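You operate a simulated robot arm through the tools that you are given. There is no shell and no other tool.

You run a simulated robot arm. Do the job below in one go: nothing can be reset, and whatever is moved stays where it is left.

## Task
Shut both flaps of the long carton and tape the seam.
Fine: Pull the feeder handle for the tape strip and push it back; rub the strip down with the wood-grip block and put the block back. Set down upright: wood-grip block. Where these are worked on the way, their far stop is far enough and under half their travel is too little: feeder handle.

It is judged by the outcome, as a careful person would: the job done as asked, and still so three seconds after it is handed in. It fails if anything else is knocked over, pushed out of place, dropped, spilled or broken.

## Robot
A 6-joint arm with a two-finger parallel gripper on a trunk, on a base that drives. Base frame: it is fixed to the floor where the robot stands at the start and does not move with it; the origin is under the middle of the robot, x ahead of it, y to its left, z up. Readings come in mm, rad, newtons and seconds.
With the tool pointing down near the work surface it reaches from about 240 to 680 mm from the robot's upright axis, wherever it stands. Its first joint turns from -2.897 to 2.897 rad. Places, roughly: far flap [-2700, 1800, 900]; feeder handle [-2300, 1800, 1000]; near flap [-2800, 1600, 900]; tape strip [-2250, 1500, 750]; wood-grip block [-2250, 1500, 750]. Payload 4.1 kg.
The TCP is the grasp point between the finger pads, 23 mm short of the fingertips. In the tool frame z runs along the fingers and y along their closing line. The gripper opens to 94 mm. The fingers are 38 mm wide and 10 mm thick; the gripper's body (54 by 96 mm) begins 39 mm behind the TCP.
Orientation is told as [roll, pitch, yaw] about the base's x, y, z axes, in that order, counted from this pose: with the fingers straight down and closing along the base's y, the tool's x points along the base's -x, its y along +y and its z along -z.

## Interface
- The arm moves only by the tool move_arm. Its argument "motion" is a list of rows, each an object of numbers (a shift or turn left out is 0, a gripper value left out holds the last): "x", "y", "z": the shift along the base's x, y, z in units of 50 mm (1.0 is 50 mm); "wx", "wy", "wz": the turn, a rotation vector about the base's x, y, z in units of 5 degrees (1.0 is 5 degrees); "jaw": the closure, from 0 (fully open) to 1 (shut). In form: [{"x": .., "y": .., "z": .., "wx": .., "wy": .., "wz": .., "jaw": ..}, ...]. A call has 1 to 20 rows; each row shifts and turns the commanded pose from where the row before left it. A call with a number of a shift or a turn outside -1 to 1 is refused whole. A row lasts 0.2 s, in which the tool goes at most 50 mm and 0.15 rad; a call with a longer step from one row to the next is refused whole, and so is a gripper value outside its range. Where a pose cannot be reached the arm comes as near as it can. A force on the tool above 40 N (or 10 N above the force at the start of the call, whichever is more), or a blocked arm, ends the call early, and 0.2 s more pass. The fingers move at their own pace (about 45 mm/s each) and stop on an object; they squeeze with about 22 N. The grip force told is the motor's: it shows also when the fingers shut on nothing. Time passes only in rows, and 0.2 s behind the last, so rows that do not move let the fingers close. The reply holds the time, the measured pose of the TCP, the force on the tool along the base axes, the opening and the grip force, in the units named above and with some noise, with the torque about the TCP (base axes, N m) and any sound that the robot's microphone picked up.
- Cameras (640 x 400 px; columns grow to the right, rows downward): "scene" is now at [26.2, 157.1, 1448.9]; the picture's right is [-0.10, -0.99, 0.00], its down [-0.60, 0.06, -0.80] and it looks along [0.79, -0.08, -0.61] (base axes); focal length 264 px, centre (320, 200). "wrist" rides on the gripper at [86, 16, -74] in the tool frame; the picture's right is [-0.18, 0.98, 0.00], its down [-0.58, -0.11, -0.81] and it looks along [-0.79, -0.15, 0.59] (tool axes); focal length 243 px, centre (320, 200).
- camera(camera): a new picture of that camera. No time passes.
- slide_trunk(by): slides the trunk up (or, below 0, down) by that many mm; the arm and the scene camera ride with it, the base frame stays. It gives what a move gives, with no picture.
- base_move(legs): drives the robot by 1 to 6 legs, each [ahead, turn to the left] in mm and rad, along the robot's own axes; the way and the turn of a leg run together, so that a leg with both is an arc; at most 1500 mm and 3.142 rad a leg. The arm and the cameras ride along, it lands a little off, and it stops where it bumps. It gives what a move gives.
- head_to(pan, tilt): turns the head with the scene camera to pan (to the left, within 2.705 rad either way) and tilt (down, from -0.506 to 1.204), counted from straight ahead of the robot. It gives what a move gives.
- probe_pixels(camera, pixels): for up to 12 pixels [column, row] of the newest picture of that camera ("zoom" is the newest enlarged one), the place [x, y, z] in the base frame of the surface seen there, good to about 2 mm. No time passes.
- enlarge(camera, box): a new picture of the part [left, top, right, bottom] of that camera's present view, enlarged. No time passes.
- job_done(): hands the job in; it is judged then, once.

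Leave the gripper open and the arm clear of the work at the hand-in unless told otherwise.

The tools are called after ">>>" as name(argument=value, ...) on one line, values as JSON. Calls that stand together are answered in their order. move_arm: Moves the arm, as the interface text tells. Its arguments: {"type":"object","properties":{"motion":{"type":"array","items":{"type":"object","properties":{"x":{"type":"number"},"y":{"type":"number"},"z":{"type":"number"},"wx":{"type":"number"},"wy":{"type":"number"},"wz":{"type":"number"},"jaw":{"type":"number"}}}}},"required":["motion"]} The other tools are called the same way: slide_trunk (by) slides the trunk up or down; base_move (legs) drives the base; head_to (pan, tilt) turns the head that bears the scene camera; camera (camera) takes a picture; probe_pixels (camera, pixels) gives the place of the surface under pixels of a picture; enlarge (camera, box) takes an enlarged picture of a part of a camera's view; job_done () hands the job in.

At the start:

```text
t: 0.0
ee_pos: [449.8, -128.4, 1188.8]
ee_rot: [-0.001, -0.001, -0.001]
contact_force: [-0.7, -0.8, 0.1]
ft_torque: [0.0, -0.02, -0.02]
opening: 94.1
grip_force: 0.1
trunk travel left (down, up): [-400.0, 190.0]
robot x, y, heading: [3.4, -0.2, 0.004]
head pan, tilt: [-0.101, 0.651]
```

scene: 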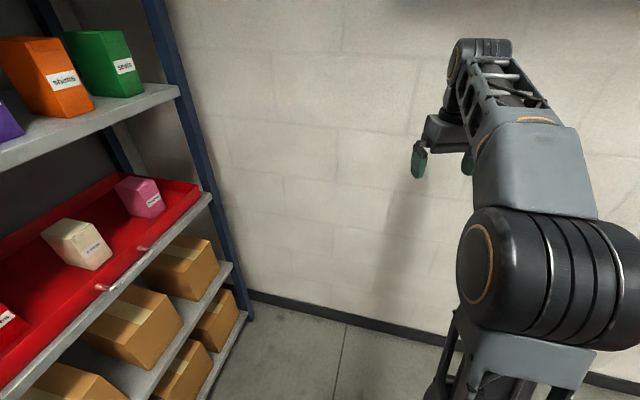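
wrist: 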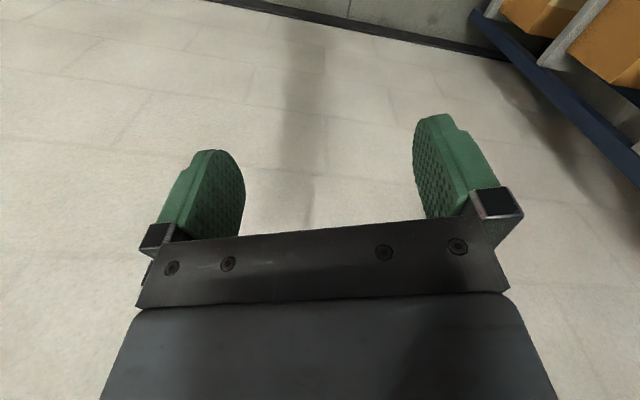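

The robot faces a wall with shelving to the left. The carton lies behind me to the left, around [-2500, 1700], so I turn the head that way first.

>>> head_to(pan=2.55, tilt=0.35)

>>> camera(camera="scene")

```text
t: 2.4
ee_pos: [448.7, -129.8, 1188.9]
ee_rot: [0.0, 0.0, 0.001]
contact_force: [0.3, -0.2, 0.1]
ft_torque: [0.01, 0.06, 0.0]
opening: 94.1
grip_force: 0.0
trunk travel left (down, up): [-400.0, 190.0]
robot x, y, heading: [0.3, -1.7, -0.0]
head pan, tilt: [2.55, 0.351]
```

```text
taken
```

scene: 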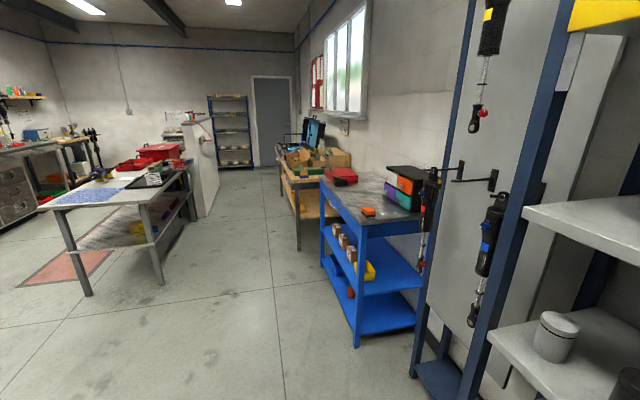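

I see a blue bench and, behind it, a table with cartons near column 310, row 160. I enlarge that part.

>>> enlarge(camera="scene", box=[260, 100, 440, 220])

>>> probe_pixels(camera="scene", pixels=[[300, 180], [330, 163], [345, 195], [360, 345], [300, 250], [325, 210], [165, 280], [90, 292], [215, 215], [400, 210], [340, 155], [313, 135]])

```text
3.33 times, centred on (350, 160) of scene
```

zoom: 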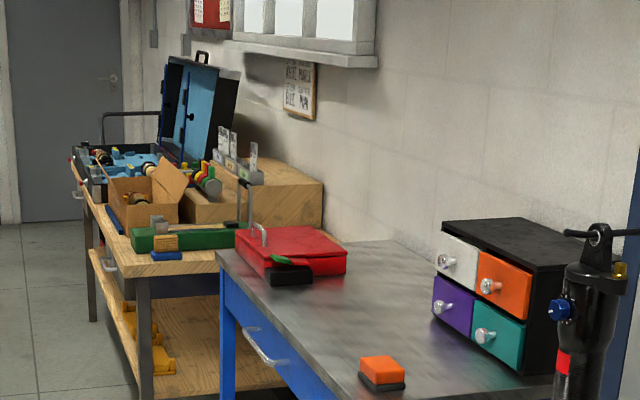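

```text
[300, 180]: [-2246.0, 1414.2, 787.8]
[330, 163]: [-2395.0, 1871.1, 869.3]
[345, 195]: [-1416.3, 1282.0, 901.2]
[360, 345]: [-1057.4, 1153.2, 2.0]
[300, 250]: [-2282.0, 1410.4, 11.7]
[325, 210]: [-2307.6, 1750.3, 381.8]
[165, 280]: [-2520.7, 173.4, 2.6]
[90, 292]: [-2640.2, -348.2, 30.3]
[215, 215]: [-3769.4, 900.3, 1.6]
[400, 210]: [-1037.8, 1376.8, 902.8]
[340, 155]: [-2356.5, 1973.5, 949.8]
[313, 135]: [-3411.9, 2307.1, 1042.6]
```

The wooden table's near end is at x≈-2250, its front edge at y≈1410 and its top at z≈788. The floor behind me is clear up to the other table at (-2520, 173). I back up 1250 mm, turn left toward the wooden table, drive partway and look again.

>>> base_move(legs=[[-1250, 0], [0, 2.35]])

>>> head_to(pan=0.0, tilt=0.4)

>>> camera(camera="scene")

```text
t: 14.2
ee_pos: [-1442.9, 418.6, 1188.7]
ee_rot: [0.001, 0.0, 2.376]
contact_force: [0.1, -0.1, 0.2]
ft_torque: [-0.02, 0.02, 0.01]
opening: 93.8
grip_force: 0.1
trunk travel left (down, up): [-400.0, 190.0]
robot x, y, heading: [-1208.3, 12.7, 2.373]
head pan, tilt: [2.55, 0.351]
```

```text
t: 16.5
ee_pos: [-1443.9, 417.8, 1189.3]
ee_rot: [0.0, -0.001, 2.377]
contact_force: [-0.8, 0.0, 0.1]
ft_torque: [0.0, 0.0, 0.01]
opening: 93.9
grip_force: 0.1
trunk travel left (down, up): [-400.0, 190.0]
robot x, y, heading: [-1210.9, 13.8, 2.378]
head pan, tilt: [0.0, 0.4]
```

```text
taken
```

scene: 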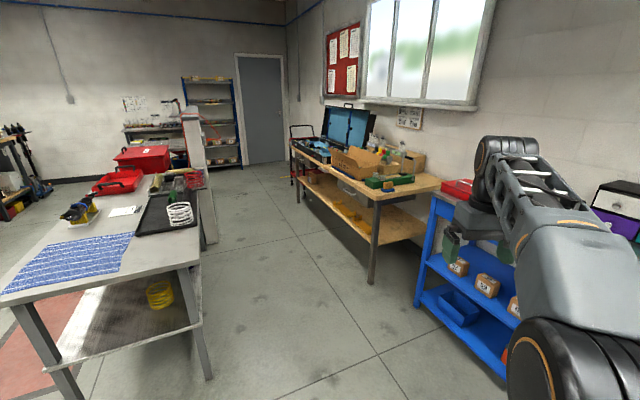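

The aisle is clear. I probe the table edges for clearance and enlarge the work area before driving in.

>>> enlarge(camera="scene", box=[270, 90, 470, 215])

>>> probe_pixels(camera="scene", pixels=[[371, 280], [437, 185], [297, 203], [208, 375], [198, 262], [182, 155], [379, 198], [290, 142], [415, 308]])

```text
3.20 times, centred on (370, 152) of scene
```

zoom: 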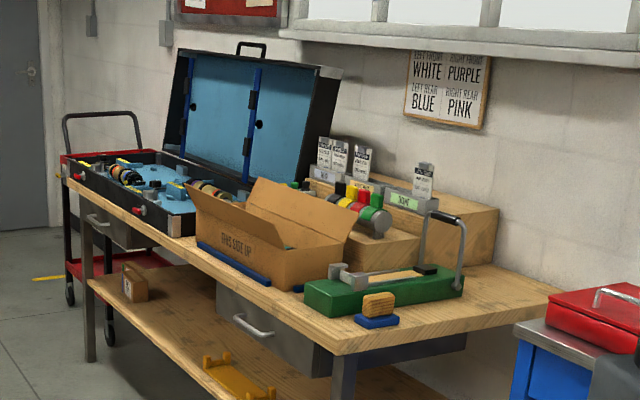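

```text
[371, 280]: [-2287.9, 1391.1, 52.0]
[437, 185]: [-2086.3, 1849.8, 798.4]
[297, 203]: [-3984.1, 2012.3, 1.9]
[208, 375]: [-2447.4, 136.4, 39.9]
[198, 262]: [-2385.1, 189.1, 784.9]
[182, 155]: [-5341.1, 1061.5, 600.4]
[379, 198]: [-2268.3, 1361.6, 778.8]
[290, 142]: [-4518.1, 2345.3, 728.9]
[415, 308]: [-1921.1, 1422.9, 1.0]
```

The wooden table is turned about 20°: its near corner is (-2268, 1362) and its right corner (-2086, 1850), so I'll face it at heading ≈1.21. I drive to roughly (-2350, 905) first.

>>> base_move(legs=[[0, 0.1], [1400, 0], [0, -1.25]])

>>> head_to(pan=0.1, tilt=0.6)

>>> camera(camera="scene")

```text
t: 27.1
ee_pos: [-2051.5, 1279.9, 1189.2]
ee_rot: [0.001, 0.002, 1.231]
contact_force: [0.0, -0.2, 0.4]
ft_torque: [0.0, 0.01, 0.03]
opening: 93.9
grip_force: 0.1
trunk travel left (down, up): [-400.0, 190.0]
robot x, y, heading: [-2328.4, 897.9, 1.231]
head pan, tilt: [0.0, 0.4]
```

```text
t: 27.9
ee_pos: [-2051.8, 1280.3, 1189.0]
ee_rot: [0.0, -0.001, 1.231]
contact_force: [0.3, 0.2, -0.4]
ft_torque: [0.0, -0.04, -0.01]
opening: 94.2
grip_force: 0.0
trunk travel left (down, up): [-400.0, 190.0]
robot x, y, heading: [-2326.6, 898.0, 1.233]
head pan, tilt: [0.099, 0.6]
```

```text
taken
```

scene: 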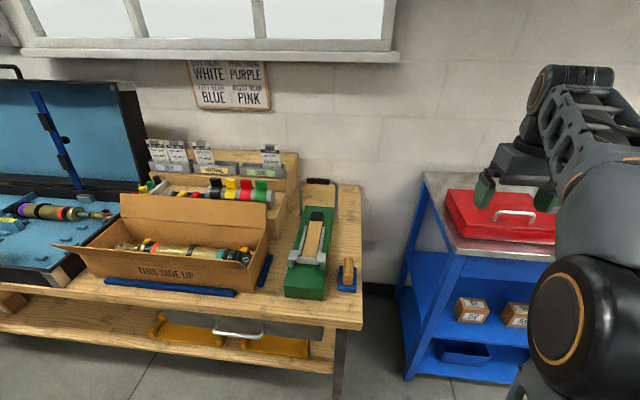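

A good view now: the carton (columns 80–270), the green tape feeder (285–335), and the wood-grip block in a blue tray (347, 275). I enlarge and probe them.

>>> enlarge(camera="scene", box=[50, 130, 370, 330])

>>> enlarge(camera="scene", box=[250, 165, 378, 310])

```text
2.00 times, centred on (210, 230) of scene
```

zoom: 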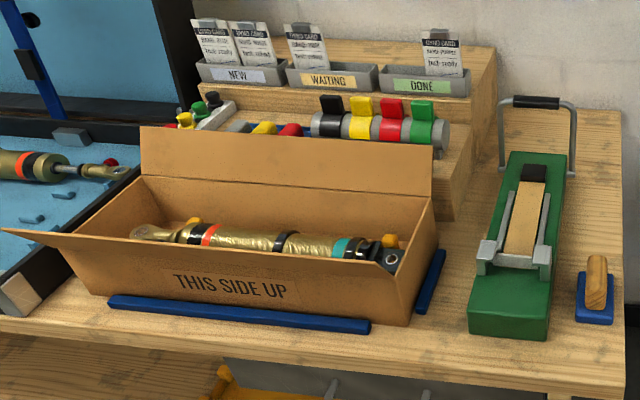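

```text
2.76 times, centred on (314, 238) of scene
```

zoom: 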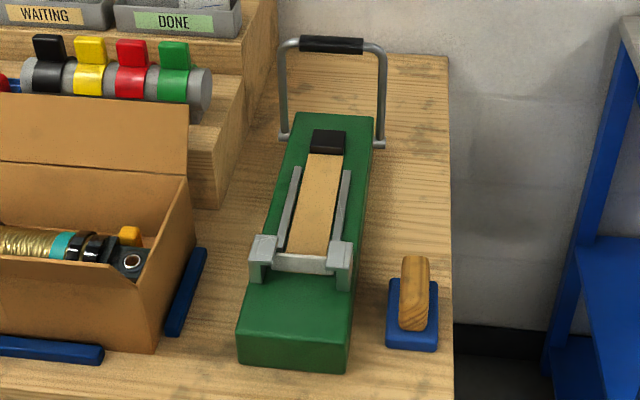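

The feeder has a U-shaped bail handle hinged at its far end, with a strip between rails on top. I probe the key points using this zoom.

>>> probe_pixels(camera="zoom", pixels=[[332, 45], [302, 43], [362, 47], [283, 138], [381, 144], [327, 140], [318, 200], [305, 255], [295, 310], [240, 365], [344, 370], [350, 260]])

>>> probe_pixels(camera="zoom", pixels=[[415, 262], [411, 290], [404, 322], [398, 340], [388, 345], [436, 348], [392, 282], [437, 285], [452, 380], [270, 190], [225, 250], [280, 60]])

```text
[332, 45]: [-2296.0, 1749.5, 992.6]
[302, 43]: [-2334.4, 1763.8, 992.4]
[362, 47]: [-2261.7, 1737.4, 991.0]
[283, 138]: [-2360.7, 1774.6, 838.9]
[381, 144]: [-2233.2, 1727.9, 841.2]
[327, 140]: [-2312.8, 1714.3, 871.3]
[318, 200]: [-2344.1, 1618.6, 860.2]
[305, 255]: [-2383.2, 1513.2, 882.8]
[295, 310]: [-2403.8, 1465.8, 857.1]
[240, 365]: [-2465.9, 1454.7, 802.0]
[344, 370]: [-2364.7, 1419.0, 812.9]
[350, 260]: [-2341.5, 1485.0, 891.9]
```

```text
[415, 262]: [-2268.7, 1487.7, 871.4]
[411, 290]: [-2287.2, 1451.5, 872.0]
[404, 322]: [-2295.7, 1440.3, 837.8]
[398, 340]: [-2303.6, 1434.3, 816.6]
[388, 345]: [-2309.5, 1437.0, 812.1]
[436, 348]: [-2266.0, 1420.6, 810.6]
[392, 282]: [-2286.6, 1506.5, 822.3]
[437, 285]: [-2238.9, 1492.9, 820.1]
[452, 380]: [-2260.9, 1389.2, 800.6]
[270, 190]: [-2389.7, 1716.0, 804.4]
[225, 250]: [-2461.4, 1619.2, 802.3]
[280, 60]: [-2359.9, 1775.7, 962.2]
```

Table top is z≈801; the handle bar is at (-2297, 1750, 993) and the block grip at (-2280, 1465, 872). Now I probe the carton.

>>> enlarge(camera="scene", box=[40, 180, 290, 310])

>>> probe_pixels(camera="scene", pixels=[[121, 196], [265, 205], [117, 217], [266, 233], [54, 245], [246, 266], [86, 251], [254, 269], [96, 275], [253, 291], [182, 224], [180, 246]])

```text
2.56 times, centred on (165, 245) of scene
```

zoom: 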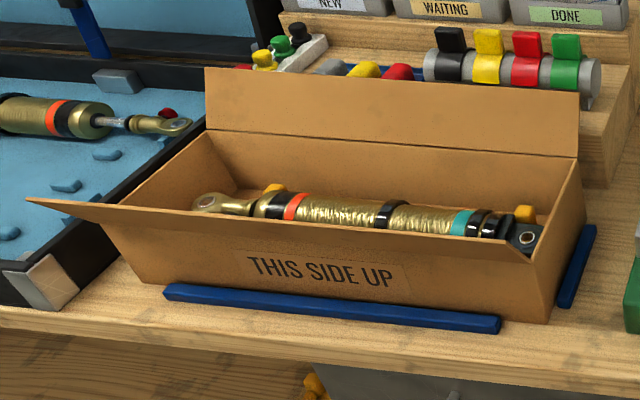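

```text
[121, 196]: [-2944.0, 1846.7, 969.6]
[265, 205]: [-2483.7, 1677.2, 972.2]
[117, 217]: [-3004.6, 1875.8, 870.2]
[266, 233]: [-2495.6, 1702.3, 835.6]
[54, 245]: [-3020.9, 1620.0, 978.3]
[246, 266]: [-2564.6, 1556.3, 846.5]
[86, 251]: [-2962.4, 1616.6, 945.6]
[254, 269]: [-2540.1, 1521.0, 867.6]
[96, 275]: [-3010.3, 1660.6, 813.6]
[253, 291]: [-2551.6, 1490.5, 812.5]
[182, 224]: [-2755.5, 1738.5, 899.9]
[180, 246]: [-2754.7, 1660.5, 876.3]
```

I need to know how close the base can go to the table, so I tilt the head down and look.

>>> head_to(pan=0.0, tilt=1.2)

>>> camera(camera="scene")

```text
t: 28.9
ee_pos: [-2052.3, 1279.2, 1188.6]
ee_rot: [0.001, 0.001, 1.231]
contact_force: [-0.2, 0.2, 0.0]
ft_torque: [0.01, 0.0, -0.01]
opening: 94.1
grip_force: 0.0
trunk travel left (down, up): [-400.0, 190.0]
robot x, y, heading: [-2323.4, 900.5, 1.234]
head pan, tilt: [0.0, 1.201]
```

```text
taken
```

scene: 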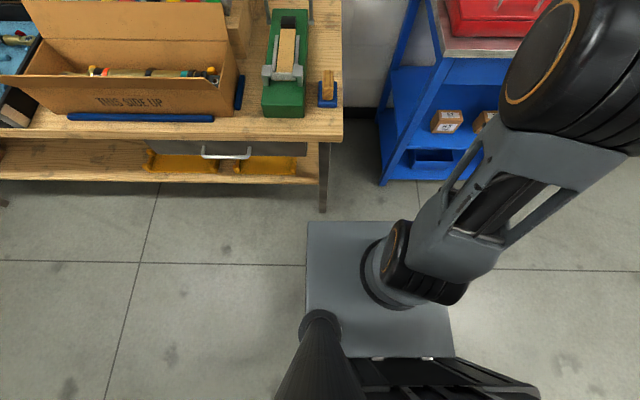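

>>> probe_pixels(camera="scene", pixels=[[312, 226], [415, 226], [310, 330], [380, 260], [450, 340], [322, 205], [337, 138], [0, 121], [100, 180], [400, 230]])

```text
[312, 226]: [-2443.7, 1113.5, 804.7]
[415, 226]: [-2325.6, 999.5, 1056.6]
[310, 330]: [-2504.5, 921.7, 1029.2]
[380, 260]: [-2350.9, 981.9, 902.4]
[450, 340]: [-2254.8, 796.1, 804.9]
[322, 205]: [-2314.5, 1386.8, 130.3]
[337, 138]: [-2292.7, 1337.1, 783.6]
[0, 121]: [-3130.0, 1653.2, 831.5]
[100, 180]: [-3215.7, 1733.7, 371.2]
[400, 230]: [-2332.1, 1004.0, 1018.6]
```

The body front is about 161 mm ahead of the robot's centre, and the body top is level with the table. I shift 459 mm to the left and 200 mm closer (to about (-2690, 1245)), from where the carton, feeder and block should all be in reach.

>>> base_move(legs=[[0, 1.571], [459, 0], [0, -1.571], [195, 0]])

>>> head_to(pan=0.0, tilt=0.85)

>>> camera(camera="scene")

>>> camera(camera="wrist")

```text
t: 40.4
ee_pos: [-2378.9, 1615.7, 1189.5]
ee_rot: [0.0, -0.001, 1.184]
contact_force: [-0.2, 0.3, -0.1]
ft_torque: [0.0, 0.0, -0.03]
opening: 93.9
grip_force: 0.1
trunk travel left (down, up): [-400.0, 190.0]
robot x, y, heading: [-2666.2, 1245.0, 1.185]
head pan, tilt: [0.0, 1.201]
```

```text
t: 41.2
ee_pos: [-2379.9, 1614.0, 1189.6]
ee_rot: [0.0, 0.001, 1.183]
contact_force: [0.7, -0.2, -0.3]
ft_torque: [-0.01, 0.01, -0.01]
opening: 93.8
grip_force: 0.0
trunk travel left (down, up): [-400.0, 190.0]
robot x, y, heading: [-2672.0, 1248.9, 1.184]
head pan, tilt: [0.0, 0.85]
```

```text
taken
```

scene: 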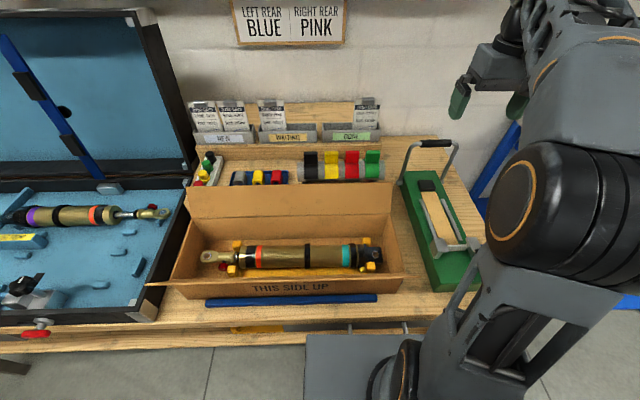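

```text
taken
```

wrist: 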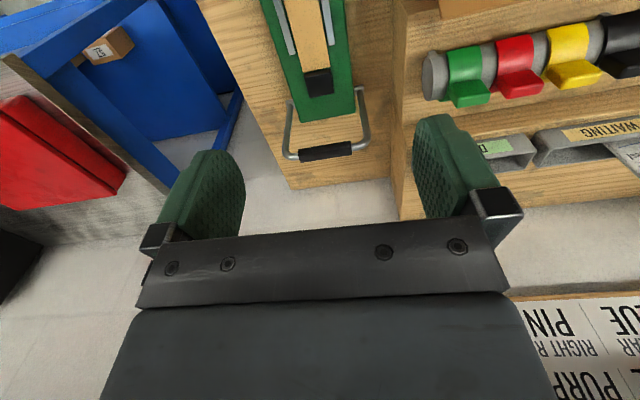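

Now I have a good view down into the carton. I zoom in and probe its edges and flaps.

>>> enlarge(camera="scene", box=[130, 170, 430, 320])

>>> enlarge(camera="wrist", box=[220, 0, 420, 180])

```text
2.13 times, centred on (280, 245) of scene
```

zoom: 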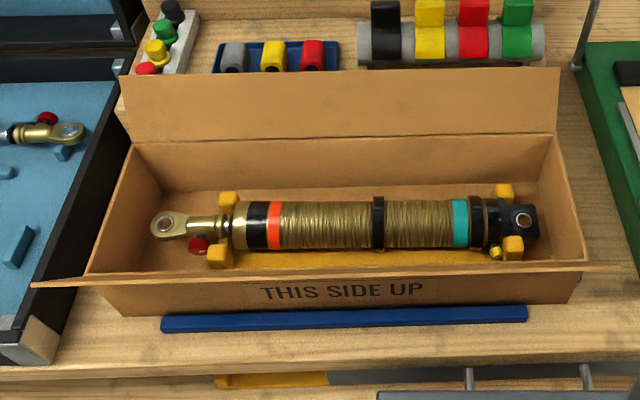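

```text
2.22 times, centred on (320, 90) of wrist
```

zoom: 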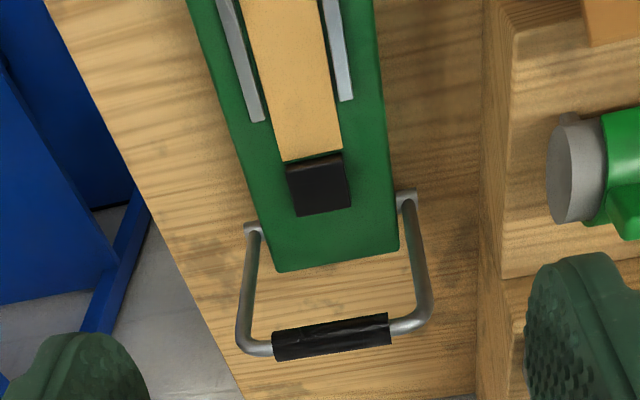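

>>> enlarge(camera="scene", box=[130, 170, 430, 320])

>>> probe_pixels(camera="zoom", pixels=[[120, 85], [555, 72], [133, 138], [553, 128], [105, 262], [575, 258], [60, 284], [600, 269], [330, 277], [130, 300], [565, 290], [330, 312]])

>>> probe_pixels(camera="zoom", pixels=[[330, 100], [330, 140], [330, 150], [330, 270], [330, 274], [40, 286], [615, 268], [330, 290], [170, 215], [325, 205], [520, 205], [330, 180]])

```text
2.13 times, centred on (280, 245) of scene
```

zoom: 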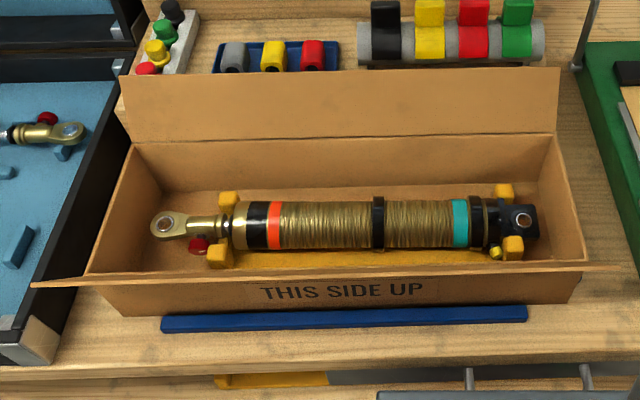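

```text
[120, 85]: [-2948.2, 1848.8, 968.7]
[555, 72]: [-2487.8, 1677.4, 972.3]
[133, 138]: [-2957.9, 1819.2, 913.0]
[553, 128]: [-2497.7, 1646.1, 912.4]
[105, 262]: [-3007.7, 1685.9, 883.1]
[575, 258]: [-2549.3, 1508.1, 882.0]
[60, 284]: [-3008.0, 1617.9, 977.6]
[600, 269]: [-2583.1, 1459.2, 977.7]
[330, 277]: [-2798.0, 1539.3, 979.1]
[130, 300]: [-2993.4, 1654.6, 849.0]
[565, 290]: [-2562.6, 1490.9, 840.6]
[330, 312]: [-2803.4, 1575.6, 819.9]
```

```text
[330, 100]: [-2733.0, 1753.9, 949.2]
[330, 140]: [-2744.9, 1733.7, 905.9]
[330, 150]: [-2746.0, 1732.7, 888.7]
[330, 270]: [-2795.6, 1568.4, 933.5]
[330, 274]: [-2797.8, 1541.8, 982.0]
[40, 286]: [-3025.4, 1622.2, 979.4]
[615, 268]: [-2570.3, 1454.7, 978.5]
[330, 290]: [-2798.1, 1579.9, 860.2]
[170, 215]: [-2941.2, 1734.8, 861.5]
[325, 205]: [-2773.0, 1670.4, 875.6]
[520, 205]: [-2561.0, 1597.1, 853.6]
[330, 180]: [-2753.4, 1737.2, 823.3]
```

Carton: hinges at z≈905, and both flaps lean about 30° outward, rising to z≈975. I check how much room and height there is behind the far flap.

>>> probe_pixels(camera="zoom", pixels=[[240, 67], [278, 66], [310, 60], [275, 45], [360, 60], [400, 55], [450, 66], [520, 66], [450, 35], [350, 68], [160, 60], [565, 100]])

>>> probe_pixels(camera="scene", pixels=[[262, 130], [217, 135], [320, 128], [365, 112], [345, 135], [310, 155], [375, 153], [185, 135], [150, 20], [190, 120], [232, 108], [272, 108]])

```text
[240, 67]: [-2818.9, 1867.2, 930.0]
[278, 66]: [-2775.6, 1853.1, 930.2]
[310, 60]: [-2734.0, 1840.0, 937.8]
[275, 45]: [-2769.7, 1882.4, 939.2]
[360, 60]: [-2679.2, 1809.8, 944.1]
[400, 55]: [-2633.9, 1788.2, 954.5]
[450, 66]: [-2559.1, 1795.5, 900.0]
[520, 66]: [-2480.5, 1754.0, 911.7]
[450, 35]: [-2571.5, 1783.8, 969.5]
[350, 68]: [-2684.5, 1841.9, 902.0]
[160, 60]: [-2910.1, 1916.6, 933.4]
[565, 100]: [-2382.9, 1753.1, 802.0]
```

```text
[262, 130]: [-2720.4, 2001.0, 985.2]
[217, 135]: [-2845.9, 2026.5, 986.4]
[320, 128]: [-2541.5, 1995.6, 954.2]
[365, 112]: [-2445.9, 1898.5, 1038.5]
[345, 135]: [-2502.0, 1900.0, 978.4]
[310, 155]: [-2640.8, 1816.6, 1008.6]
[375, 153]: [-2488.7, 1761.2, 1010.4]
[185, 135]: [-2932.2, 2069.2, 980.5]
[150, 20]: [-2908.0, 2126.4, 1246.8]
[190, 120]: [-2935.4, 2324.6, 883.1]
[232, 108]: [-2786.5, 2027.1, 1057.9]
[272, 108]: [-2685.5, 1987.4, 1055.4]
```

Behind the far flap there is a free strip at n≈700–745 (perpendicular to the carton) above z≈905. I turn the tool 88° so the closed fingers are thin in that direction, and move above the spot behind the middle of the far flap, closing the jaw on the way.

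>>> move_arm(motion=[{"x": -0.3596, "y": 0.192, "z": -0.0767, "wz": -0.9817, "jaw": 1}, {"x": -0.3596, "y": 0.192, "z": -0.0767, "wz": -0.9817}, {"x": -0.3596, "y": 0.192, "z": -0.0767, "wz": -0.9817}, {"x": -0.3596, "y": 0.192, "z": -0.0767, "wz": -0.9817}, {"x": -0.3596, "y": 0.192, "z": -0.0767, "wz": -0.9817}, {"x": -0.3596, "y": 0.192, "z": -0.0767, "wz": -0.9817}, {"x": -0.3596, "y": 0.192, "z": -0.0767, "wz": -0.9817}, {"x": -0.3596, "y": 0.192, "z": -0.0767, "wz": -0.9817}, {"x": -0.3596, "y": 0.192, "z": -0.0767, "wz": -0.9817}, {"x": -0.3596, "y": 0.192, "z": -0.0767, "wz": -0.9817}, {"x": -0.3596, "y": 0.192, "z": -0.0767, "wz": -0.9817}, {"x": -0.3596, "y": 0.192, "z": -0.0767, "wz": -0.9817}, {"x": -0.3596, "y": 0.192, "z": -0.0767, "wz": -0.9817}, {"x": -0.3596, "y": 0.192, "z": -0.0767, "wz": -0.9817}, {"x": -0.3596, "y": 0.192, "z": -0.0767, "wz": -0.9817}, {"x": -0.3596, "y": 0.192, "z": -0.0767, "wz": -0.9817}, {"x": -0.3596, "y": 0.192, "z": -0.0767, "wz": -0.9817}, {"x": -0.3596, "y": 0.192, "z": -0.0767, "wz": -0.9817}, {}, {}])

>>> camera(camera="scene")

>>> camera(camera="wrist")

```text
t: 45.4
ee_pos: [-2703.0, 1786.9, 1120.1]
ee_rot: [0.0, 0.0, -0.362]
contact_force: [0.3, -0.6, 1.0]
ft_torque: [0.01, -0.01, -0.02]
opening: 0.1
grip_force: 22.1
trunk travel left (down, up): [-400.0, 190.0]
robot x, y, heading: [-2669.3, 1250.1, 1.183]
head pan, tilt: [0.0, 0.85]
```

```text
taken
```

scene: 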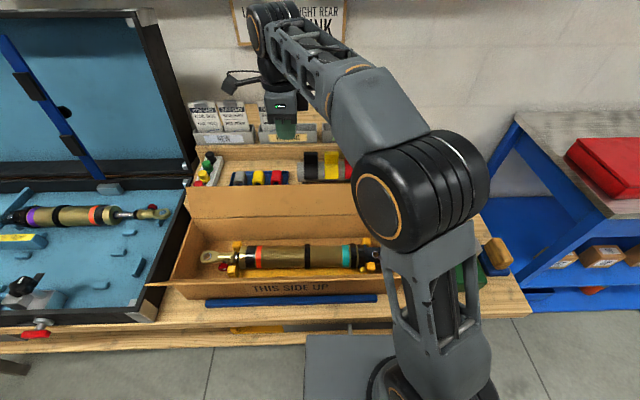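

```text
taken
```

wrist: 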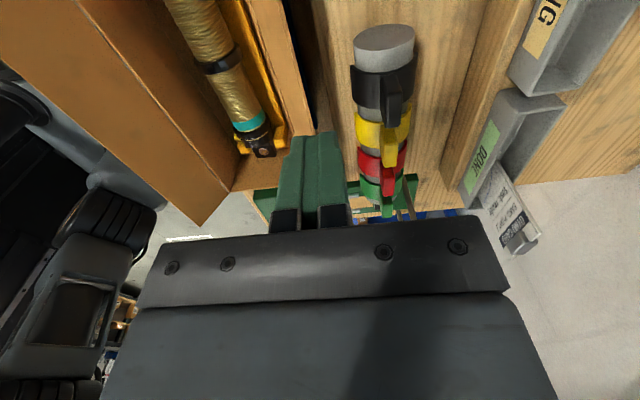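

The fingers hang over the gap between the flap and the cylinder rack. I shift 12 mm left to clear the black cap and lower to TCP z≈958.

>>> move_arm(motion=[{"x": -0.224, "y": 0.084}, {"z": -0.8}, {"z": -0.8}, {"z": -0.8}, {"z": -0.5}, {"z": -0.34}])

>>> enlarge(camera="scene", box=[130, 70, 430, 320])

>>> camera(camera="wrist")

```text
t: 46.8
ee_pos: [-2715.6, 1795.8, 958.1]
ee_rot: [0.002, 0.001, -0.361]
contact_force: [-0.3, 0.9, 0.3]
ft_torque: [0.01, 0.01, 0.03]
opening: 0.1
grip_force: 21.9
trunk travel left (down, up): [-400.0, 190.0]
robot x, y, heading: [-2669.5, 1244.3, 1.182]
head pan, tilt: [0.0, 0.85]
```

```text
1.60 times, centred on (280, 195) of scene
```

zoom: 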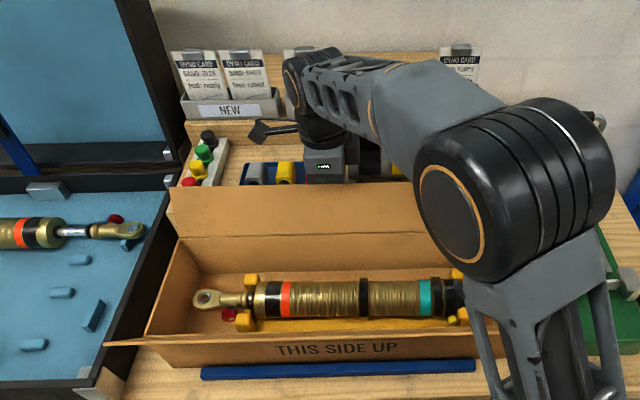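

```text
taken
```

wrist: 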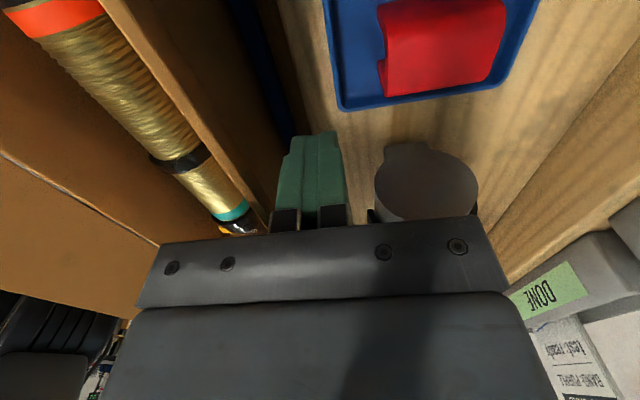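

The TCP is at n≈728, behind the flap. Now I sweep toward the robot, following the flap's arc to just past vertical.

>>> move_arm(motion=[{"x": -0.152, "y": -0.406, "z": 0.06}, {"x": -0.112, "y": -0.3, "z": 0.1}, {"x": -0.147, "y": -0.393, "z": 0.14}, {"x": -0.056, "y": -0.15, "z": -0.02}, {"x": -0.102, "y": -0.271, "z": -0.1}])

>>> enlarge(camera="scene", box=[130, 70, 430, 320])

>>> camera(camera="wrist")

```text
t: 48.0
ee_pos: [-2743.9, 1716.0, 968.8]
ee_rot: [-0.001, 0.001, -0.361]
contact_force: [1.1, -0.2, 0.0]
ft_torque: [0.02, -0.02, -0.01]
opening: 0.0
grip_force: 22.5
trunk travel left (down, up): [-400.0, 190.0]
robot x, y, heading: [-2669.6, 1249.3, 1.188]
head pan, tilt: [0.0, 0.85]
```

```text
1.60 times, centred on (280, 195) of scene
```

zoom: 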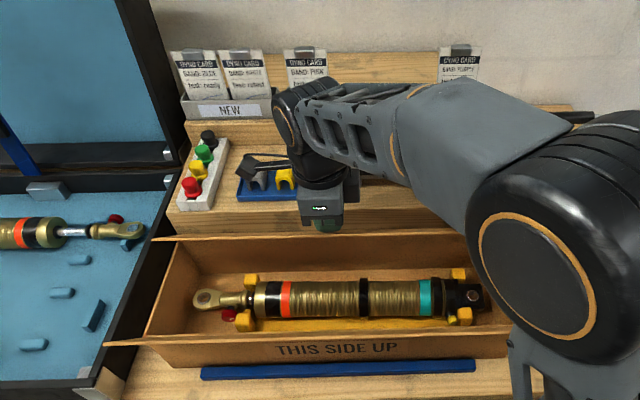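

```text
taken
```

wrist: 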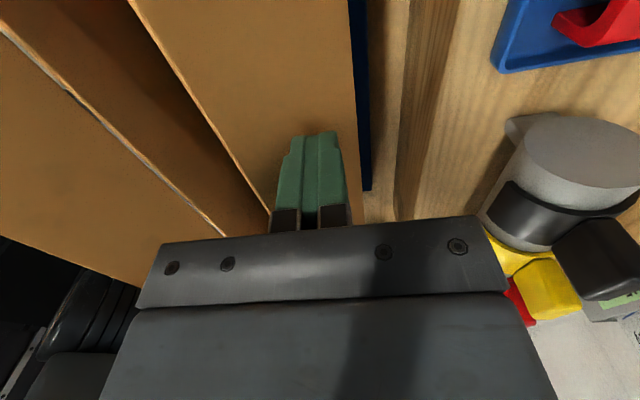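

The flap has swung past vertical and leans inward with almost no force. I continue forward and down.

>>> move_arm(motion=[{"x": -0.084, "y": -0.225, "z": -0.2}, {"x": -0.053, "y": -0.14, "z": -0.28}, {"x": -0.021, "y": -0.056, "z": -0.2}])

>>> enlarge(camera="scene", box=[130, 70, 430, 320])

>>> camera(camera="wrist")

```text
t: 48.8
ee_pos: [-2752.7, 1696.8, 934.0]
ee_rot: [0.002, 0.003, -0.36]
contact_force: [-0.1, -0.6, -0.6]
ft_torque: [0.03, -0.01, 0.0]
opening: 0.0
grip_force: 22.0
trunk travel left (down, up): [-400.0, 190.0]
robot x, y, heading: [-2671.9, 1245.1, 1.184]
head pan, tilt: [0.0, 0.85]
```

```text
1.60 times, centred on (280, 195) of scene
```

zoom: 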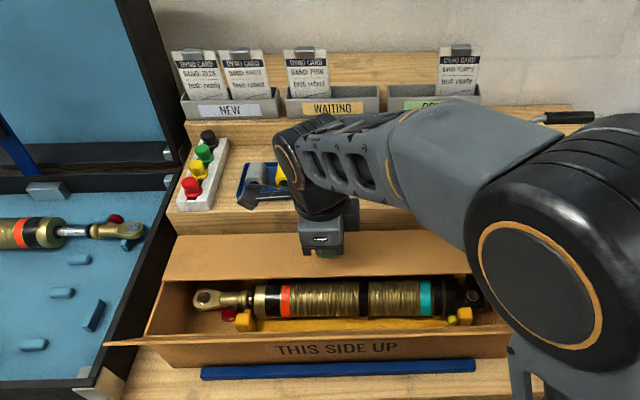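

```text
taken
```

wrist: 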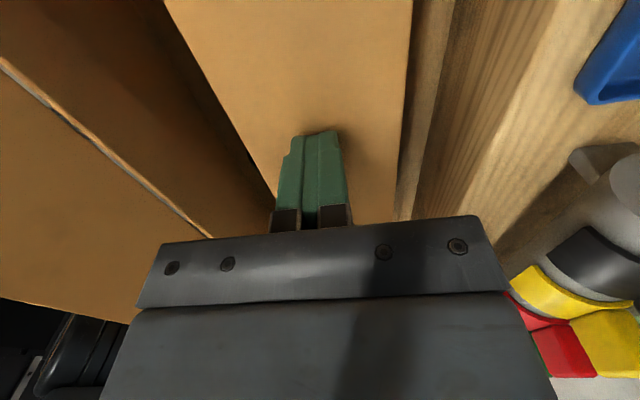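

The far flap is almost flat. I lower a few millimetres more to feel for the seat.

>>> move_arm(motion=[{"z": -0.06}, {"z": -0.06}])

>>> probe_pixels(camera="wrist", pixels=[[300, 20], [385, 20], [200, 20], [350, 100], [390, 150]])

>>> probe_pixels(camera="scene", pixels=[[218, 190], [250, 196], [213, 200], [300, 195], [310, 205]])

```text
t: 49.6
ee_pos: [-2752.5, 1695.7, 932.4]
ee_rot: [0.009, 0.007, -0.359]
contact_force: [1.6, -10.3, 19.3]
ft_torque: [-0.38, -0.31, -0.17]
opening: 0.0
grip_force: 22.2
trunk travel left (down, up): [-400.0, 190.0]
robot x, y, heading: [-2668.8, 1246.7, 1.185]
head pan, tilt: [0.0, 0.85]
stopped in row 2: the force on the tool passed its limit at 42 N (the readings are from after the stop); the commanded pose is now the measured one
```

```text
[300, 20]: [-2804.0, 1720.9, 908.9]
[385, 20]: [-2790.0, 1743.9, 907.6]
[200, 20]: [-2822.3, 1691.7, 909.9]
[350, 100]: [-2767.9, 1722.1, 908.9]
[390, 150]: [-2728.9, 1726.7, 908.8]
```

```text
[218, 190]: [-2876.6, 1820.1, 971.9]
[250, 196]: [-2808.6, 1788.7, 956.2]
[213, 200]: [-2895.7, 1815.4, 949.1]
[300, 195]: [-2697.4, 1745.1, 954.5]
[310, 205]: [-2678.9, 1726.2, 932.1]
```

The flap is seated flat at z≈909. I lift off and check whether it stays down.

>>> move_arm(motion=[{"z": 0.2}, {"z": 0.8}, {"z": 1}, {"z": 1}])

>>> camera(camera="scene")

>>> camera(camera="wrist")

```text
t: 50.6
ee_pos: [-2750.4, 1697.1, 1081.5]
ee_rot: [0.006, 0.005, -0.36]
contact_force: [-0.6, 0.2, -0.6]
ft_torque: [0.02, 0.0, 0.01]
opening: 0.2
grip_force: 21.9
trunk travel left (down, up): [-400.0, 190.0]
robot x, y, heading: [-2668.3, 1247.0, 1.186]
head pan, tilt: [0.0, 0.85]
```

```text
taken
```

scene: 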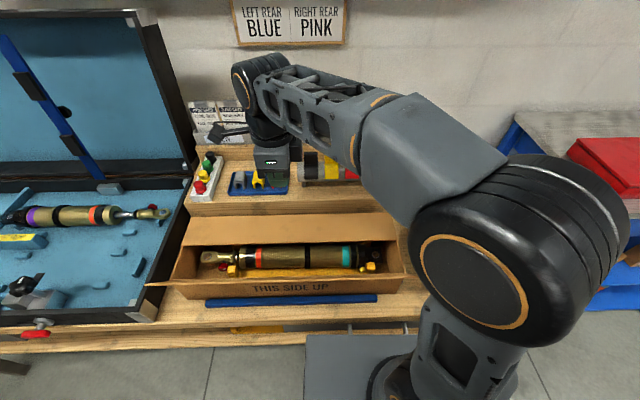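

```text
taken
```

wrist: 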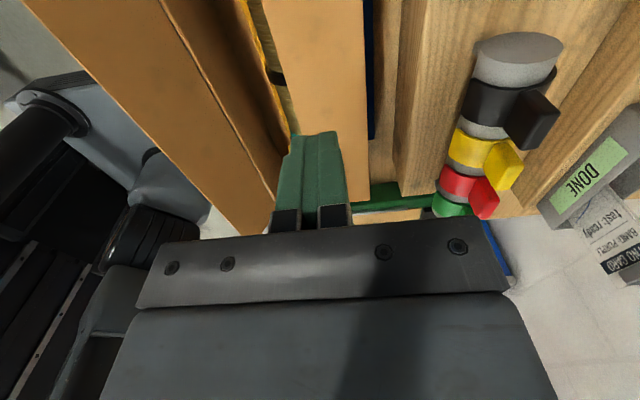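

The far flap stays shut. Now I carry the closed fingers back over the near flap to its outer side (n≈430), staying at z≈1081.

>>> move_arm(motion=[{"x": -0.339, "y": -0.903}, {"x": -0.339, "y": -0.903}, {"x": -0.339, "y": -0.903}, {"x": -0.339, "y": -0.903}])

>>> camera(camera="scene")

>>> camera(camera="wrist")

```text
t: 51.6
ee_pos: [-2821.5, 1514.6, 1080.9]
ee_rot: [0.007, 0.004, -0.359]
contact_force: [0.7, 0.3, -0.9]
ft_torque: [-0.02, 0.02, 0.0]
opening: 0.1
grip_force: 21.7
trunk travel left (down, up): [-400.0, 190.0]
robot x, y, heading: [-2670.2, 1245.9, 1.184]
head pan, tilt: [0.0, 0.85]
```

```text
taken
```

scene: 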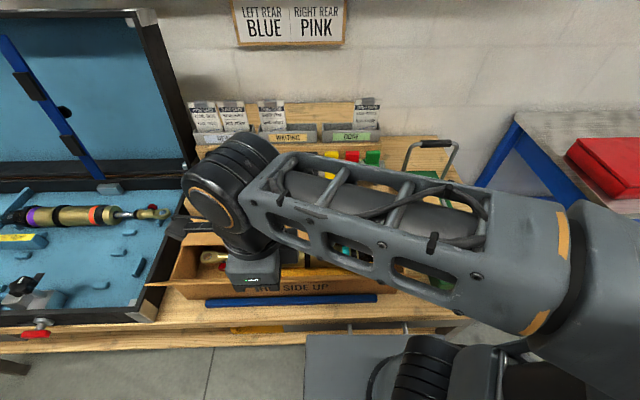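

```text
taken
```

wrist: 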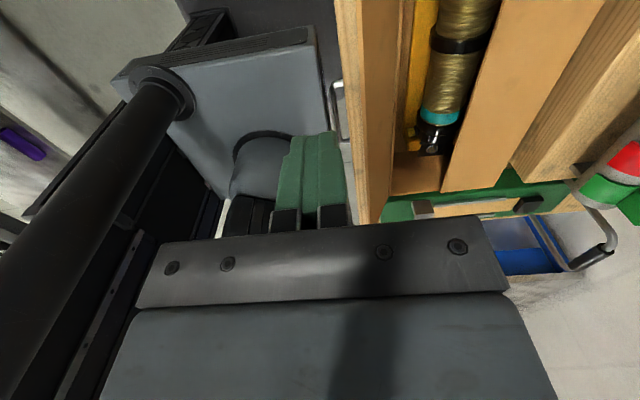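

I'm outside the near flap with room to descend. I lower to TCP z≈968 in free space beside it.

>>> move_arm(motion=[{"z": -0.8}, {"z": -0.8}, {"z": -0.66}])

>>> camera(camera="wrist")

>>> enlarge(camera="scene", box=[130, 170, 330, 320])

```text
t: 52.4
ee_pos: [-2823.8, 1515.7, 966.8]
ee_rot: [0.006, 0.005, -0.359]
contact_force: [0.6, -0.2, 0.0]
ft_torque: [-0.02, 0.02, -0.02]
opening: 0.1
grip_force: 22.1
trunk travel left (down, up): [-400.0, 190.0]
robot x, y, heading: [-2667.0, 1247.0, 1.185]
head pan, tilt: [0.0, 0.85]
```

```text
taken
```

wrist: 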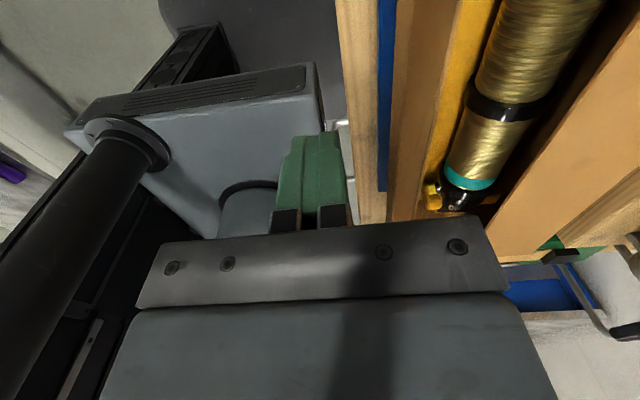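

```text
2.67 times, centred on (230, 245) of scene
```

zoom: 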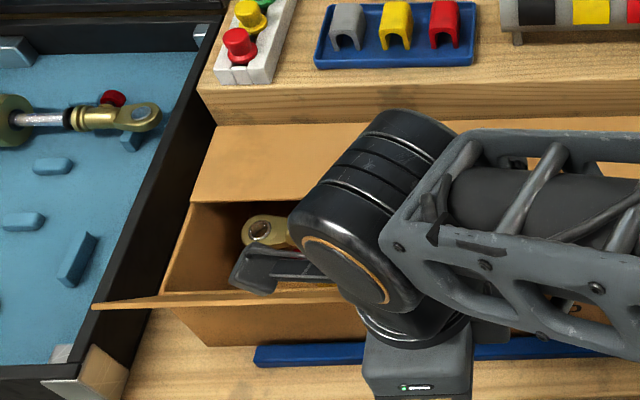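

The fingers are in front of the near flap. I push forward along its arc.

>>> move_arm(motion=[{"x": 0.161, "y": 0.43}, {"x": 0.14, "y": 0.374, "z": 0.06}, {"x": 0.126, "y": 0.337, "z": 0.1}, {"x": 0.056, "y": 0.15, "z": -0.02}, {"x": 0.102, "y": 0.271, "z": -0.1}])

>>> camera(camera="wrist")

>>> enlarge(camera="scene", box=[130, 170, 330, 320])

```text
t: 53.6
ee_pos: [-2792.9, 1597.0, 970.1]
ee_rot: [0.007, 0.005, -0.361]
contact_force: [0.1, 0.4, -0.4]
ft_torque: [0.01, 0.0, 0.03]
opening: 0.0
grip_force: 21.7
trunk travel left (down, up): [-400.0, 190.0]
robot x, y, heading: [-2669.7, 1247.7, 1.185]
head pan, tilt: [0.0, 0.85]
```

```text
taken
```

wrist: 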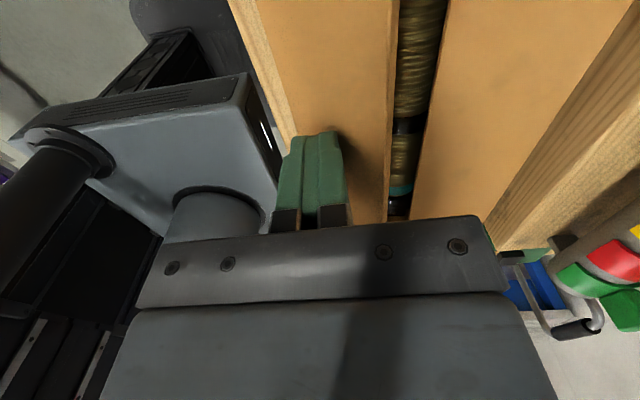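

```text
2.67 times, centred on (230, 245) of scene
```

zoom: 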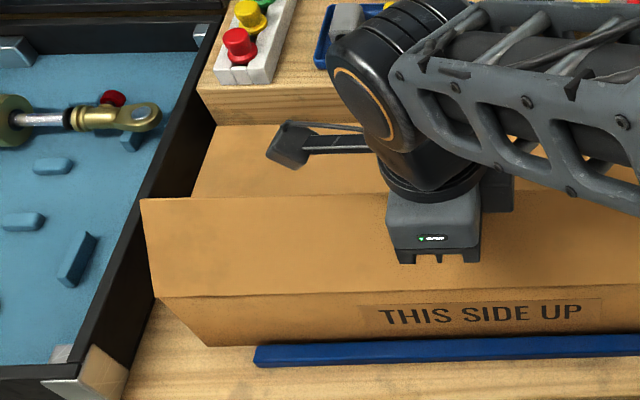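

The near flap is past vertical. I finish its arc down.

>>> move_arm(motion=[{"x": 0.07, "y": 0.187, "z": -0.2}, {"x": 0.053, "y": 0.14, "z": -0.28}, {"x": 0.021, "y": 0.056, "z": -0.2}])

>>> move_arm(motion=[{"z": -0.05}, {"z": -0.05}])

>>> camera(camera="wrist")

```text
t: 54.4
ee_pos: [-2784.5, 1612.9, 934.6]
ee_rot: [0.008, 0.006, -0.36]
contact_force: [-0.4, -0.6, 0.3]
ft_torque: [0.02, -0.01, 0.01]
opening: 0.2
grip_force: 21.8
trunk travel left (down, up): [-400.0, 190.0]
robot x, y, heading: [-2669.4, 1248.7, 1.186]
head pan, tilt: [0.0, 0.85]
```

```text
t: 55.0
ee_pos: [-2783.7, 1612.9, 931.8]
ee_rot: [0.011, 0.006, -0.359]
contact_force: [2.0, -0.4, 18.3]
ft_torque: [-0.14, -0.42, 0.04]
opening: 0.0
grip_force: 21.6
trunk travel left (down, up): [-400.0, 190.0]
robot x, y, heading: [-2668.0, 1246.3, 1.184]
head pan, tilt: [0.0, 0.85]
```

```text
taken
```

wrist: 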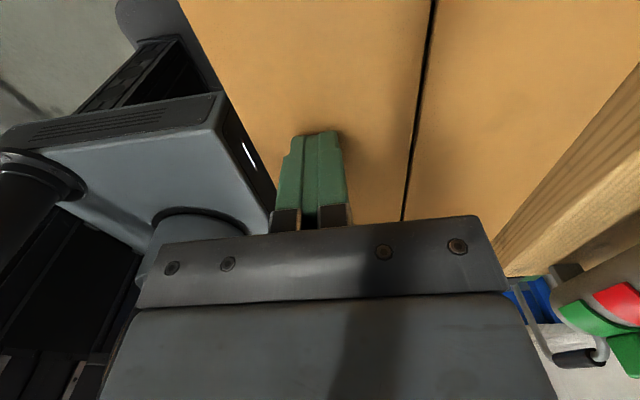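

Both flaps are flat and the seam is visible. I lift up and check.

>>> move_arm(motion=[{"z": 0.3}, {"z": 0.9}, {"z": 1}, {"z": 1}, {"x": 0.9, "y": -0.2}, {"x": 0.9, "y": -0.2}, {"x": 0.9, "y": 0}, {"x": 0.9, "y": 0}])

>>> enlarge(camera="scene", box=[130, 70, 450, 320])

```text
t: 56.8
ee_pos: [-2605.6, 1594.5, 1094.3]
ee_rot: [0.005, 0.005, -0.359]
contact_force: [0.5, -1.0, 1.0]
ft_torque: [-0.03, 0.02, 0.02]
opening: 0.3
grip_force: 22.1
trunk travel left (down, up): [-400.0, 190.0]
robot x, y, heading: [-2671.1, 1250.2, 1.184]
head pan, tilt: [0.0, 0.85]
```

```text
1.60 times, centred on (290, 195) of scene
```

zoom: 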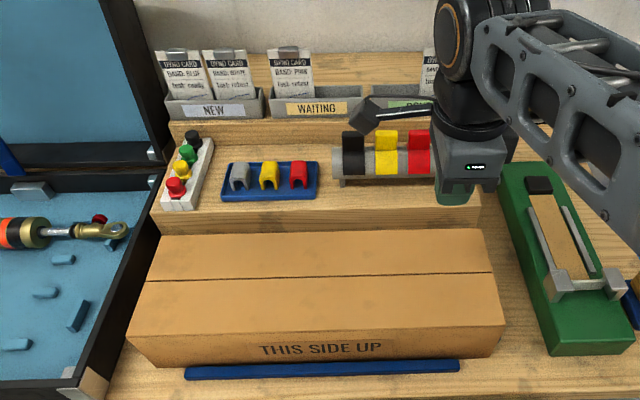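

Both flaps stay shut. I probe the seam, the carton corners and the feeder details.

>>> probe_pixels(camera="zoom", pixels=[[148, 281], [320, 277], [488, 273], [320, 272], [320, 283], [163, 238], [485, 233], [133, 330], [500, 322], [560, 290], [612, 281], [575, 310]])

>>> enlarge(camera="scene", box=[360, 140, 480, 260])

```text
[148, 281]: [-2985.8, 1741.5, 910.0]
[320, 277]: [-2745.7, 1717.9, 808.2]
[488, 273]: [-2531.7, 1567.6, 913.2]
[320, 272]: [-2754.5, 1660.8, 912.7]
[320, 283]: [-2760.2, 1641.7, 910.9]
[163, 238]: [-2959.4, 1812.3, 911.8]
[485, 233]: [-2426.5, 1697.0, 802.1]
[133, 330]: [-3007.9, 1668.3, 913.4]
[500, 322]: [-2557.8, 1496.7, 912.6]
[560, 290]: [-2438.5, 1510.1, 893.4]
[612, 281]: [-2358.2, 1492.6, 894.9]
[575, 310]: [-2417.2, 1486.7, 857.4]
```

```text
3.33 times, centred on (420, 200) of scene
```

zoom: 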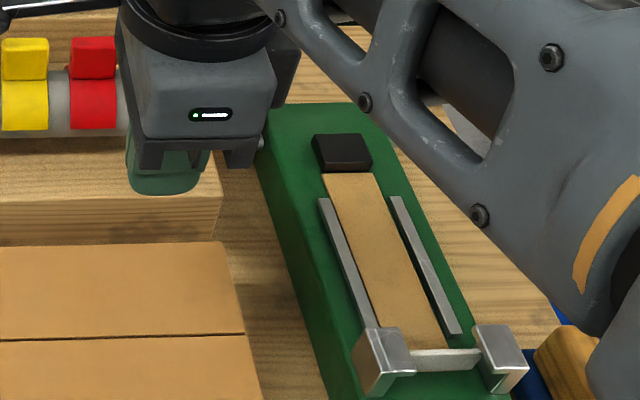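

The seam runs through (-2757, 1651) at z≈911. Next is the feeder handle: I move above the bar at (-2294, 1751), with the fingers part open to straddle it.

>>> move_arm(motion=[{"x": 0.779, "y": 0.391, "z": 0, "jaw": 0.4}, {"x": 0.779, "y": 0.391}, {"x": 0.779, "y": 0.391}, {"x": 0.779, "y": 0.391}, {"x": 0.779, "y": 0.391}, {"x": 0.779, "y": 0.391}, {"x": 0.779, "y": 0.391, "z": -0.3}, {"x": 0.779, "y": 0.391, "z": -0.3}])

>>> camera(camera="wrist")

>>> camera(camera="scene")

```text
t: 58.6
ee_pos: [-2288.7, 1751.2, 1056.4]
ee_rot: [0.005, 0.005, -0.36]
contact_force: [0.3, 1.0, 0.2]
ft_torque: [0.0, -0.01, 0.01]
opening: 56.2
grip_force: 0.1
trunk travel left (down, up): [-400.0, 190.0]
robot x, y, heading: [-2671.0, 1247.5, 1.18]
head pan, tilt: [0.0, 0.85]
```

```text
taken
```

wrist: 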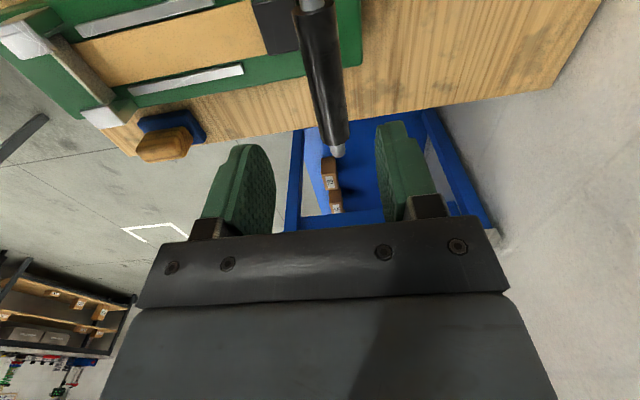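

```text
taken
```

scene: 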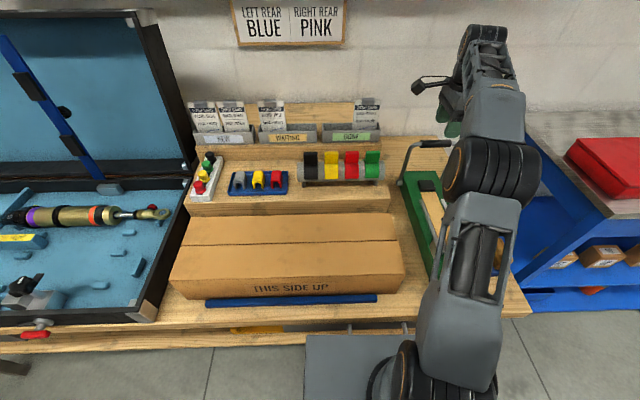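

The bar shows between the fingers, from (310, 0) to (337, 155). I probe it from the wrist camera to centre on it.

>>> probe_pixels(camera="wrist", pixels=[[330, 130], [320, 70], [310, 15], [337, 152], [312, 2]])

```text
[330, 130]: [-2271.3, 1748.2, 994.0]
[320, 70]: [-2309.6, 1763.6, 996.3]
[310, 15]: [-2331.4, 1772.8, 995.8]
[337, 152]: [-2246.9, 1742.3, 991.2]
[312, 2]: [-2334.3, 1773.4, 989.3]
```

Bar centre is about (-2294, 1757, 988). I shift slightly, lower until the bar is between the pads, and close loosely.

>>> move_arm(motion=[{"x": -0.1, "y": 0.11}, {"z": -0.5}, {"z": -0.5}, {"z": -0.42}, {"jaw": 0.7}, {"jaw": 0.7}])

>>> camera(camera="wrist")

```text
t: 60.0
ee_pos: [-2297.7, 1757.3, 987.9]
ee_rot: [0.008, 0.006, -0.36]
contact_force: [0.6, 1.1, -1.0]
ft_torque: [0.01, -0.01, 0.02]
opening: 28.4
grip_force: 0.4
trunk travel left (down, up): [-400.0, 190.0]
robot x, y, heading: [-2671.7, 1244.0, 1.188]
head pan, tilt: [0.0, 0.85]
```

```text
taken
```

wrist: 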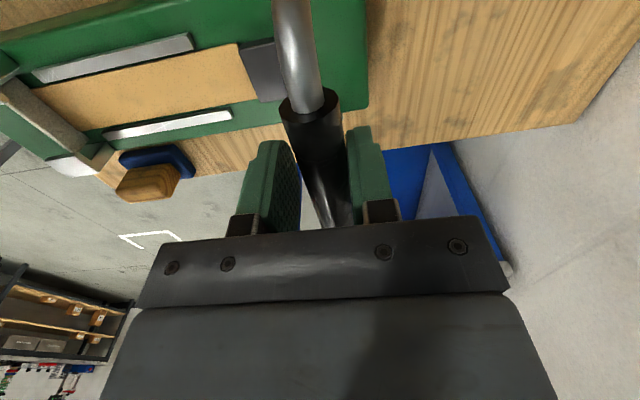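

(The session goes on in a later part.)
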